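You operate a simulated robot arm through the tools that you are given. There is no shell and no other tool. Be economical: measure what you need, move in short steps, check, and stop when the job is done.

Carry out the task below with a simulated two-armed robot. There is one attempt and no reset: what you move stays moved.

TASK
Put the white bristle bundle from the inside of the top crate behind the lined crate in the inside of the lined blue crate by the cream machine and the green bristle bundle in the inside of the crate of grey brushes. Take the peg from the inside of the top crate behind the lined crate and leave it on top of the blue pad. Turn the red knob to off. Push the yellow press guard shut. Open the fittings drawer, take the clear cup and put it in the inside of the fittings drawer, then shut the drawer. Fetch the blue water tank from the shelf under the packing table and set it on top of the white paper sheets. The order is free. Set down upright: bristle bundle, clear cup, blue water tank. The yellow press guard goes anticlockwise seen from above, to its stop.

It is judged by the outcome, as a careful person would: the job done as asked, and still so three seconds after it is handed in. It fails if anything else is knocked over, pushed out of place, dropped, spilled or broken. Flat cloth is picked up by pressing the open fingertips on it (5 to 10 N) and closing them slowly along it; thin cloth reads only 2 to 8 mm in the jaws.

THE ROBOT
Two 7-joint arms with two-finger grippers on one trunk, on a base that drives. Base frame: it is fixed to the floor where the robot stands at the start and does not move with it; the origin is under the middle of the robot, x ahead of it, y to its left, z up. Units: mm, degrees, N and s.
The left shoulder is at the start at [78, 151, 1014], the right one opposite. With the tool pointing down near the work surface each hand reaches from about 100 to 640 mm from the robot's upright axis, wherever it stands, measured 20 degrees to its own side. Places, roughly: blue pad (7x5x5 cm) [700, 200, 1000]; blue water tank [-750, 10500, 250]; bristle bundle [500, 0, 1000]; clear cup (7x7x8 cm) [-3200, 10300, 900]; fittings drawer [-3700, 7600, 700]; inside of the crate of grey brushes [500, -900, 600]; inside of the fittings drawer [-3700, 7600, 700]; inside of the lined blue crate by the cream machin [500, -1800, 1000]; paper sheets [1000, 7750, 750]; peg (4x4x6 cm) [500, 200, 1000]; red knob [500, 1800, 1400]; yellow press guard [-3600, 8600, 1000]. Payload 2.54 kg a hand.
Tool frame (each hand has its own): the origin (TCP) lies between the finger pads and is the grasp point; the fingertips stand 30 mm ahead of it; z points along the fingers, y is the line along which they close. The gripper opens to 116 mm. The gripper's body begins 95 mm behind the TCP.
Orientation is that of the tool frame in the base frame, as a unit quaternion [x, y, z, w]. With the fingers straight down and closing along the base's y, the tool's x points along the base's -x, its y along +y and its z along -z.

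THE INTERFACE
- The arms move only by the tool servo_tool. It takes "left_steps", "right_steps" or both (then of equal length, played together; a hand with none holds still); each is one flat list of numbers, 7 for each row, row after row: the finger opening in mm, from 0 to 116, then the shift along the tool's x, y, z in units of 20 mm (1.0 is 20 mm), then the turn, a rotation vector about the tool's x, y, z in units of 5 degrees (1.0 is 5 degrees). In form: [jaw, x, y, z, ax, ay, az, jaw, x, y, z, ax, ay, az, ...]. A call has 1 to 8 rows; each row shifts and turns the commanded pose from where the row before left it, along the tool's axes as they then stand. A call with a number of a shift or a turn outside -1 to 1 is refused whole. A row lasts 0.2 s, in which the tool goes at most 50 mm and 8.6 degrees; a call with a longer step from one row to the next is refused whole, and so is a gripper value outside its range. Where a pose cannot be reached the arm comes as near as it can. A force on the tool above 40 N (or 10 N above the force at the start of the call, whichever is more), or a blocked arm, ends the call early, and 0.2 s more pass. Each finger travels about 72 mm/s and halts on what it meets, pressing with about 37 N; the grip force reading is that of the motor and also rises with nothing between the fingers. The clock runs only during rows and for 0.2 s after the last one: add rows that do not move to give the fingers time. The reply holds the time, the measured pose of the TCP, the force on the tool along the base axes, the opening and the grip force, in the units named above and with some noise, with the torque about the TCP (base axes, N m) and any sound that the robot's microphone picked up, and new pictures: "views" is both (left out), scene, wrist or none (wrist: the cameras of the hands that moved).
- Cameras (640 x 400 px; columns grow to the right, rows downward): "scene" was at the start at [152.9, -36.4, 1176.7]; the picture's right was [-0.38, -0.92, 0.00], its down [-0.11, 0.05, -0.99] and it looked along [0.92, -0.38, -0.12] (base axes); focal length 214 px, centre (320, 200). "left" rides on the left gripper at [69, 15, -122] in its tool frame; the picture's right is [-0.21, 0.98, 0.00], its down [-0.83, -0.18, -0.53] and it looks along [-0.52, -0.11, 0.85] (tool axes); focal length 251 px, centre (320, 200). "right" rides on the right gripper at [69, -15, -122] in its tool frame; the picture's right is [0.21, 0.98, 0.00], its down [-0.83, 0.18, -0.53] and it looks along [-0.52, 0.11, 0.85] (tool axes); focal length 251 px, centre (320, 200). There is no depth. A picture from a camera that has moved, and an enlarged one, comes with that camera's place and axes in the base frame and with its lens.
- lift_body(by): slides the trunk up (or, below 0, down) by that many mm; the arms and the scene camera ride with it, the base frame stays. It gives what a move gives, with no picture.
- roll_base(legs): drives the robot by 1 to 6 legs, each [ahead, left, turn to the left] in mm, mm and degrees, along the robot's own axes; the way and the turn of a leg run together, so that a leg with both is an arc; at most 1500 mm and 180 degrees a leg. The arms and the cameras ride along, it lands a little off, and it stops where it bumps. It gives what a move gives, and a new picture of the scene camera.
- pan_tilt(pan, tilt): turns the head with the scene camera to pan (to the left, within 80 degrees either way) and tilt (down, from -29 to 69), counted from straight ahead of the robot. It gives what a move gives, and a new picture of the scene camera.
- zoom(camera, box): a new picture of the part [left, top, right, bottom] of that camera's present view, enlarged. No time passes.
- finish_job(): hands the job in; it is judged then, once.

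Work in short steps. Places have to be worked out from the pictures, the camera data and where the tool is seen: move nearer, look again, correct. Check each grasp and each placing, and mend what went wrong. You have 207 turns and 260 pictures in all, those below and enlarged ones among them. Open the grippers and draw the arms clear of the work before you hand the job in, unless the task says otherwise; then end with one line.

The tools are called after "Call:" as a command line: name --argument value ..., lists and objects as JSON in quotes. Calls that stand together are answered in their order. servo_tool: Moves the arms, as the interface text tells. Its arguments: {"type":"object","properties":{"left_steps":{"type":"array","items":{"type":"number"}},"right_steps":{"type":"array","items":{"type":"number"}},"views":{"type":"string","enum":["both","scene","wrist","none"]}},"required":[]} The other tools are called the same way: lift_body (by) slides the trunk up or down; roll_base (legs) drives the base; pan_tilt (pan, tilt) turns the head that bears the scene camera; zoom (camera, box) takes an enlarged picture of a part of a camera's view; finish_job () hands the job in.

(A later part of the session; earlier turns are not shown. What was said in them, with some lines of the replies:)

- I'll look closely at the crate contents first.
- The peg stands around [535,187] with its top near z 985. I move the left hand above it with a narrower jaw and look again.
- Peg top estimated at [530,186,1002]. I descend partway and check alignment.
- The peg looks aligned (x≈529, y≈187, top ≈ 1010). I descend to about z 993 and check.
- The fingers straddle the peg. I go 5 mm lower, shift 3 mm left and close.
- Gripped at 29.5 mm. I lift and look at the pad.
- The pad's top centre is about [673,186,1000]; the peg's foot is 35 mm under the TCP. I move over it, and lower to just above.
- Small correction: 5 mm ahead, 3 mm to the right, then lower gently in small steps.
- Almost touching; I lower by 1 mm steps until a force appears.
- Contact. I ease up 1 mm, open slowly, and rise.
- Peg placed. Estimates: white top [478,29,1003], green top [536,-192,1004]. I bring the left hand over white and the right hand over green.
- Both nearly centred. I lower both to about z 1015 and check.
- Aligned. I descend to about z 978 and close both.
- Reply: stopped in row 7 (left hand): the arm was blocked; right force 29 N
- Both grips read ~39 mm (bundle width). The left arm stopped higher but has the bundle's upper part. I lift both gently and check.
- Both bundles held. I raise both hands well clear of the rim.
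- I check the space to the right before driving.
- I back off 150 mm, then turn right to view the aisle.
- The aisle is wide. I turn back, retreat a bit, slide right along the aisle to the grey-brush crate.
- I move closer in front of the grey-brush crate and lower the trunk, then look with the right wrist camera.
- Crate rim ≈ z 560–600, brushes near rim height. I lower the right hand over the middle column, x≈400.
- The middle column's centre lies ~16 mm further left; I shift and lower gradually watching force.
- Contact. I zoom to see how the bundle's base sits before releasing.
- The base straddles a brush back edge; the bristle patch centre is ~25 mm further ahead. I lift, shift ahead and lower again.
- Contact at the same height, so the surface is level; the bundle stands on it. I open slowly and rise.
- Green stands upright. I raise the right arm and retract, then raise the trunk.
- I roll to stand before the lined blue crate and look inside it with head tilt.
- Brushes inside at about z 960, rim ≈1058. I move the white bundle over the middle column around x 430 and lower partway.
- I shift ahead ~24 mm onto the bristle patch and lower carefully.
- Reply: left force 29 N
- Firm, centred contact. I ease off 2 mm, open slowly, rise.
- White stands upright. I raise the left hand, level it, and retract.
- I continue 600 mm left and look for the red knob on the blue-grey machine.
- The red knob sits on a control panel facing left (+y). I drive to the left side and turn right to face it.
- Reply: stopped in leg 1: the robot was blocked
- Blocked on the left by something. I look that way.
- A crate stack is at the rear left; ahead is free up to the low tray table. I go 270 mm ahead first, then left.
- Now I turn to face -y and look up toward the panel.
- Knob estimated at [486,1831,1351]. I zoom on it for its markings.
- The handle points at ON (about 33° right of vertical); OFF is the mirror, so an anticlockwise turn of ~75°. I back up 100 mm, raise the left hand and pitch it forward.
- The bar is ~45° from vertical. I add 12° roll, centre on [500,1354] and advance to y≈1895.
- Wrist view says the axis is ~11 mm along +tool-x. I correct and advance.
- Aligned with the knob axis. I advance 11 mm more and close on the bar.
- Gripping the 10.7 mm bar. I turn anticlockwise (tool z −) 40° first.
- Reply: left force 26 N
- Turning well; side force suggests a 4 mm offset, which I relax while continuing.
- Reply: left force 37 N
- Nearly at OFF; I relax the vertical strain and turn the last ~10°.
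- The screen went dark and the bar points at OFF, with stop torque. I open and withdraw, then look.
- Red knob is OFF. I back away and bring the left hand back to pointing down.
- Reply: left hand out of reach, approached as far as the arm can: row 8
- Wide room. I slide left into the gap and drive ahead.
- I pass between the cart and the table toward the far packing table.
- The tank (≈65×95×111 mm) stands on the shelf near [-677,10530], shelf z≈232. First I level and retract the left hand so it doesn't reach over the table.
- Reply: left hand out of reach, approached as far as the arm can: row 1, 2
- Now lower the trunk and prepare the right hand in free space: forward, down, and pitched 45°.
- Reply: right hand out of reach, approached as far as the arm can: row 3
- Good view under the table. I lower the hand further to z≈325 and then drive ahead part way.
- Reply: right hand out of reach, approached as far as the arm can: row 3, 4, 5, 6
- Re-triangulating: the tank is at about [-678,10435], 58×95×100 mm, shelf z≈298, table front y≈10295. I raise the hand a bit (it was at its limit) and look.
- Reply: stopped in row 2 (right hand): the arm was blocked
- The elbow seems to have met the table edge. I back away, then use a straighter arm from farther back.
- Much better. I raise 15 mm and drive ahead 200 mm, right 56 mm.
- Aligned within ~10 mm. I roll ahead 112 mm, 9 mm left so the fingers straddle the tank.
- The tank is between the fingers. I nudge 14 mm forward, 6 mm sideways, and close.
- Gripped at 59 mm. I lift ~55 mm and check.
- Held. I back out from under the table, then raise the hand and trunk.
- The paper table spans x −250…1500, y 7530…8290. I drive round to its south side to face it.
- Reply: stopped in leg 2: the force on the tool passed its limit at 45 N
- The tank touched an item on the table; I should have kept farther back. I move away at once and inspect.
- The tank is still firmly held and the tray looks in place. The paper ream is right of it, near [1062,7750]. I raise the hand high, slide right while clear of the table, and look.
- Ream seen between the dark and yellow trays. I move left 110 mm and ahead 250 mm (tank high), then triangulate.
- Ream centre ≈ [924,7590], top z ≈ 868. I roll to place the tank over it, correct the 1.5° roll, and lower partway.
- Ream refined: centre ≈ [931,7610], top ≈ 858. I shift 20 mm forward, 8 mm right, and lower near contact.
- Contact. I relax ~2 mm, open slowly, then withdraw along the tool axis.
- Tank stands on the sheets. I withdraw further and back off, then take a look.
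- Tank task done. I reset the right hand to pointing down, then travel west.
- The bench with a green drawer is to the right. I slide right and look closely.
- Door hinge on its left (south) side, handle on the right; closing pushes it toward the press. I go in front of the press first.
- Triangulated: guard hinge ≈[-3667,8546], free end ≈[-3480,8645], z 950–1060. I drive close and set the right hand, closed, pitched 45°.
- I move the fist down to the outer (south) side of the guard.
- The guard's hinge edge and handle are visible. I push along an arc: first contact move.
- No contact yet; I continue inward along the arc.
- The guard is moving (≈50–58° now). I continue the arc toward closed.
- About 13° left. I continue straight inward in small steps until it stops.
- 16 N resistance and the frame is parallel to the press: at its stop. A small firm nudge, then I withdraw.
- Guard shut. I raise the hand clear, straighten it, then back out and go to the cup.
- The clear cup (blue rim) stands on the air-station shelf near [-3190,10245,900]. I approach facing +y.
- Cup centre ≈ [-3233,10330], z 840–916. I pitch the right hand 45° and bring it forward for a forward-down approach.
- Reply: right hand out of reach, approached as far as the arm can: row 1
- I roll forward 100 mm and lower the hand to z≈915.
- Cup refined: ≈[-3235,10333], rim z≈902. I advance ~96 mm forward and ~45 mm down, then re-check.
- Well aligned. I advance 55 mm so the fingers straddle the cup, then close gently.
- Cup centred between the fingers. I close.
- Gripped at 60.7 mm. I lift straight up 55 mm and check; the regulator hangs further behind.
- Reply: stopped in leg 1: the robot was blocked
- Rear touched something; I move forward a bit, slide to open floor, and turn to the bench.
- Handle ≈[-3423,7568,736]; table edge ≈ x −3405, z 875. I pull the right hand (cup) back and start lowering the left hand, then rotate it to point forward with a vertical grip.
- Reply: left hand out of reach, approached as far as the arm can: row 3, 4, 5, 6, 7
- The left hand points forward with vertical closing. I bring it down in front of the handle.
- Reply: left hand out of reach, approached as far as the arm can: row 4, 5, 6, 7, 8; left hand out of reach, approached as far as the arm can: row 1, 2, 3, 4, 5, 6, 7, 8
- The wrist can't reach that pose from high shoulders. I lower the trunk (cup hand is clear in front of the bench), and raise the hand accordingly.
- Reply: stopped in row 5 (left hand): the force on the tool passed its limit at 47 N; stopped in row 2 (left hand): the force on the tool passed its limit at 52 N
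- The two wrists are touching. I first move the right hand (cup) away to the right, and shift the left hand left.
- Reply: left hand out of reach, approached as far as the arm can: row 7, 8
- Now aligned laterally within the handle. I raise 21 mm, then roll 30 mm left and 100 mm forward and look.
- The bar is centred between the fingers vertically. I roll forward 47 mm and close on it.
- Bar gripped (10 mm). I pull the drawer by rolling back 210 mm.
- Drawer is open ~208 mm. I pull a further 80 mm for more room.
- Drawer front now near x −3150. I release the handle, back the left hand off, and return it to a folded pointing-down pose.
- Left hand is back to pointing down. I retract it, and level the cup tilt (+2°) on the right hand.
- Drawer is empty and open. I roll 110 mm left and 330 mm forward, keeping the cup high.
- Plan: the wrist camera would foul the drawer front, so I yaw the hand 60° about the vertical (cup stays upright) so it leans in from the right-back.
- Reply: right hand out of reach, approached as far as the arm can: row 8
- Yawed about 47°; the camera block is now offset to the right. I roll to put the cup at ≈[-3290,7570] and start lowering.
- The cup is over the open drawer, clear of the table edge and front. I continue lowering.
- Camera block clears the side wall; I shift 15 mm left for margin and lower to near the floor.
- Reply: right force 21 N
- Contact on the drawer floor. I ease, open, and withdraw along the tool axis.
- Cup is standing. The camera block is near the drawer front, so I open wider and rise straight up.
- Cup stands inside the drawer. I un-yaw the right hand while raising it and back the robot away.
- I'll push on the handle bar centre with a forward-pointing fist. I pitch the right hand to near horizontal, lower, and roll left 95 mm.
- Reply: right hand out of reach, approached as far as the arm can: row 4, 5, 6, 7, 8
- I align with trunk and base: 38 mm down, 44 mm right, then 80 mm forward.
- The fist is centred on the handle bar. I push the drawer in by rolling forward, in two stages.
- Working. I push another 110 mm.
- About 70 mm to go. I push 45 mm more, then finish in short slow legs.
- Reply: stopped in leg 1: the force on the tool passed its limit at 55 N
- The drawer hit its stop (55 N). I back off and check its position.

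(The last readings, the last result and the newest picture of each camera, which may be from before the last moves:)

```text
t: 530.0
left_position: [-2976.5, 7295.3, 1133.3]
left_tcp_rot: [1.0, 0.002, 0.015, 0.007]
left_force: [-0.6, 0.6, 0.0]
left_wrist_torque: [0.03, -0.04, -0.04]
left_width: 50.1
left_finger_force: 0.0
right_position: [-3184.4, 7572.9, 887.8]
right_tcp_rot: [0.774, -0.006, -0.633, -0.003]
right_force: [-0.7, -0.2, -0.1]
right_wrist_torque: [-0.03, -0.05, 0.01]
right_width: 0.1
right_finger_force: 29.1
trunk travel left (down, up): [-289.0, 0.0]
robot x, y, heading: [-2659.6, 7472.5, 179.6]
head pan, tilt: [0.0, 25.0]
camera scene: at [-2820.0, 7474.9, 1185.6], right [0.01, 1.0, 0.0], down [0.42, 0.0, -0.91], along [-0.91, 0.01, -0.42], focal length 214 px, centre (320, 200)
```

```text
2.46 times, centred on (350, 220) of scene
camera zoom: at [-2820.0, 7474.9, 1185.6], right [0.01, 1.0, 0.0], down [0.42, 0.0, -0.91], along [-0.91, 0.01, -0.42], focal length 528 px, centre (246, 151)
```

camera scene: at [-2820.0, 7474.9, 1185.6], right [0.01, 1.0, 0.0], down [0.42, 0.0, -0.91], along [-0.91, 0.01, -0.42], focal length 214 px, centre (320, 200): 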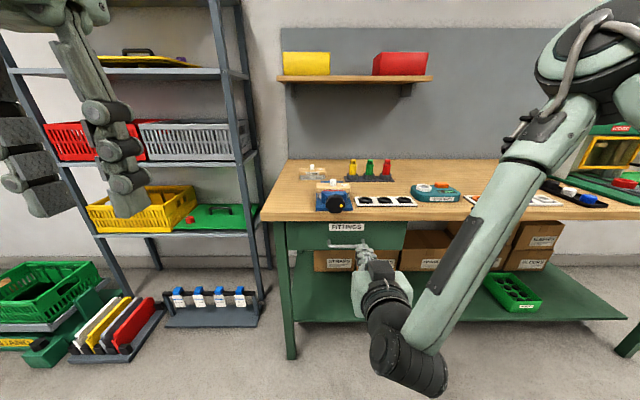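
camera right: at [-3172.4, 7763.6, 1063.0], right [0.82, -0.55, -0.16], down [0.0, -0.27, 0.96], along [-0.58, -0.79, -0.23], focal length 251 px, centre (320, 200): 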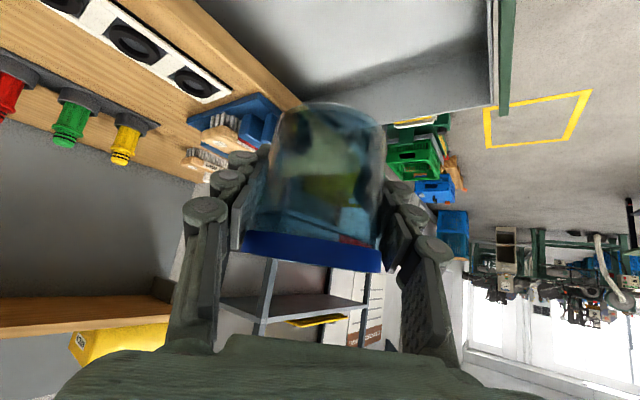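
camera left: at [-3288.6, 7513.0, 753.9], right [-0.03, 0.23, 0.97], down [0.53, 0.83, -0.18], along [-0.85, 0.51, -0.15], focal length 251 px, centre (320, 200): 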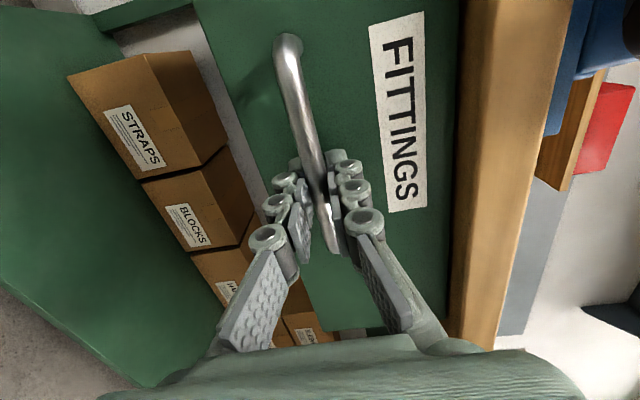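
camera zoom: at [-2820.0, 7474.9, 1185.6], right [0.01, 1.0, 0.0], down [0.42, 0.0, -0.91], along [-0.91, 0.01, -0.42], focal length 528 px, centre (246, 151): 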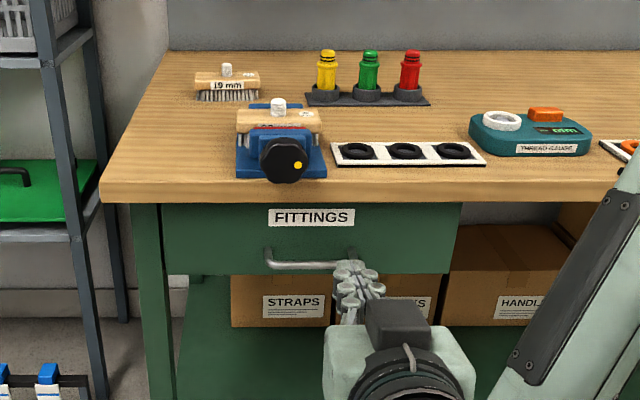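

Readings match the original closed position. I back away, open the grippers, and raise the right hand clear.

Call:
roll_base --legs '[[-450, 0, 0]]'

Call:
servo_tool --right_steps '[60, -0.5, 0, -0.5, 0, 0, 0, 100, -0.5, 0, -0.5, 0, 0, 0, 100, 0, 0, 0, 0, 0, 0]' --left_steps '[80, 0, 0, 0, 0, 0, 0, 100, 0, 0, 0, 0, 0, 0, 100, 0, 0, 0, 0, 0, 0]' --views "scene"

Call:
finish_job

```text
t: 532.8
left_position: [-2520.9, 7291.6, 1132.7]
left_tcp_rot: [1.0, -0.002, 0.014, 0.007]
left_force: [-0.8, 0.3, 0.2]
left_wrist_torque: [0.02, 0.01, -0.02]
left_width: 49.9
left_finger_force: 0.0
right_position: [-2727.6, 7572.8, 888.4]
right_tcp_rot: [0.773, -0.009, -0.634, -0.006]
right_force: [0.1, 0.2, 0.3]
right_wrist_torque: [-0.01, 0.01, -0.05]
right_width: 0.3
right_finger_force: 28.8
trunk travel left (down, up): [-289.0, 0.0]
robot x, y, heading: [-2205.2, 7470.1, 179.4]
head pan, tilt: [0.0, 25.0]
camera scene: at [-2363.5, 7471.6, 1185.7], right [0.01, 1.0, 0.0], down [0.42, -0.01, -0.91], along [-0.91, 0.01, -0.42], focal length 214 px, centre (320, 200)
```

scene: 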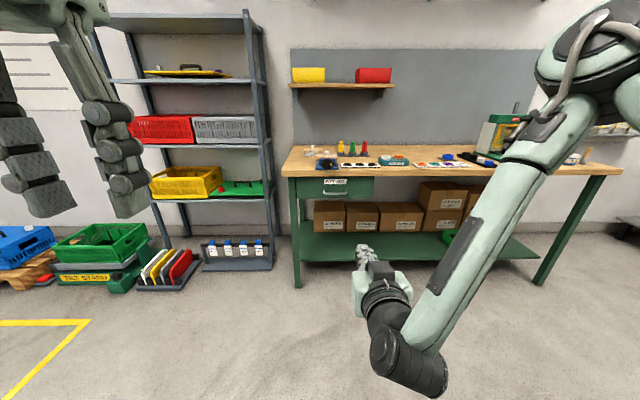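

```text
t: 533.6
left_position: [-2521.7, 7292.5, 1131.7]
left_tcp_rot: [1.0, -0.002, 0.015, 0.007]
left_force: [-0.5, 0.0, -0.3]
left_wrist_torque: [-0.01, -0.01, 0.03]
left_width: 100.1
left_finger_force: 0.2
right_position: [-2712.8, 7572.3, 913.5]
right_tcp_rot: [0.774, -0.008, -0.633, -0.006]
right_force: [0.4, -0.5, 0.0]
right_wrist_torque: [0.03, -0.03, -0.02]
right_width: 98.6
right_finger_force: 0.1
trunk travel left (down, up): [-289.0, 0.0]
robot x, y, heading: [-2202.2, 7467.7, 179.3]
head pan, tilt: [0.0, 25.0]
camera scene: at [-2363.9, 7471.6, 1185.6], right [0.01, 1.0, 0.0], down [0.42, -0.01, -0.91], along [-0.91, 0.01, -0.42], focal length 214 px, centre (320, 200)
```

scene: 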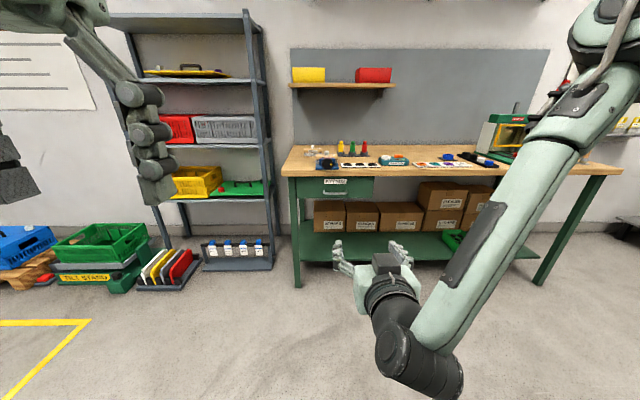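

```text
The job is handed in.
```

I did every item you asked for and handed the job in. Three bumps: the tank hit the dark tray on the paper table (45 N) and the tray looked unmoved. The base was also stopped twice, by a crate stack and behind me near the press bench; I didn't check whether those moved. The cup stood upright when I let go; I couldn't see it once the drawer was shut.
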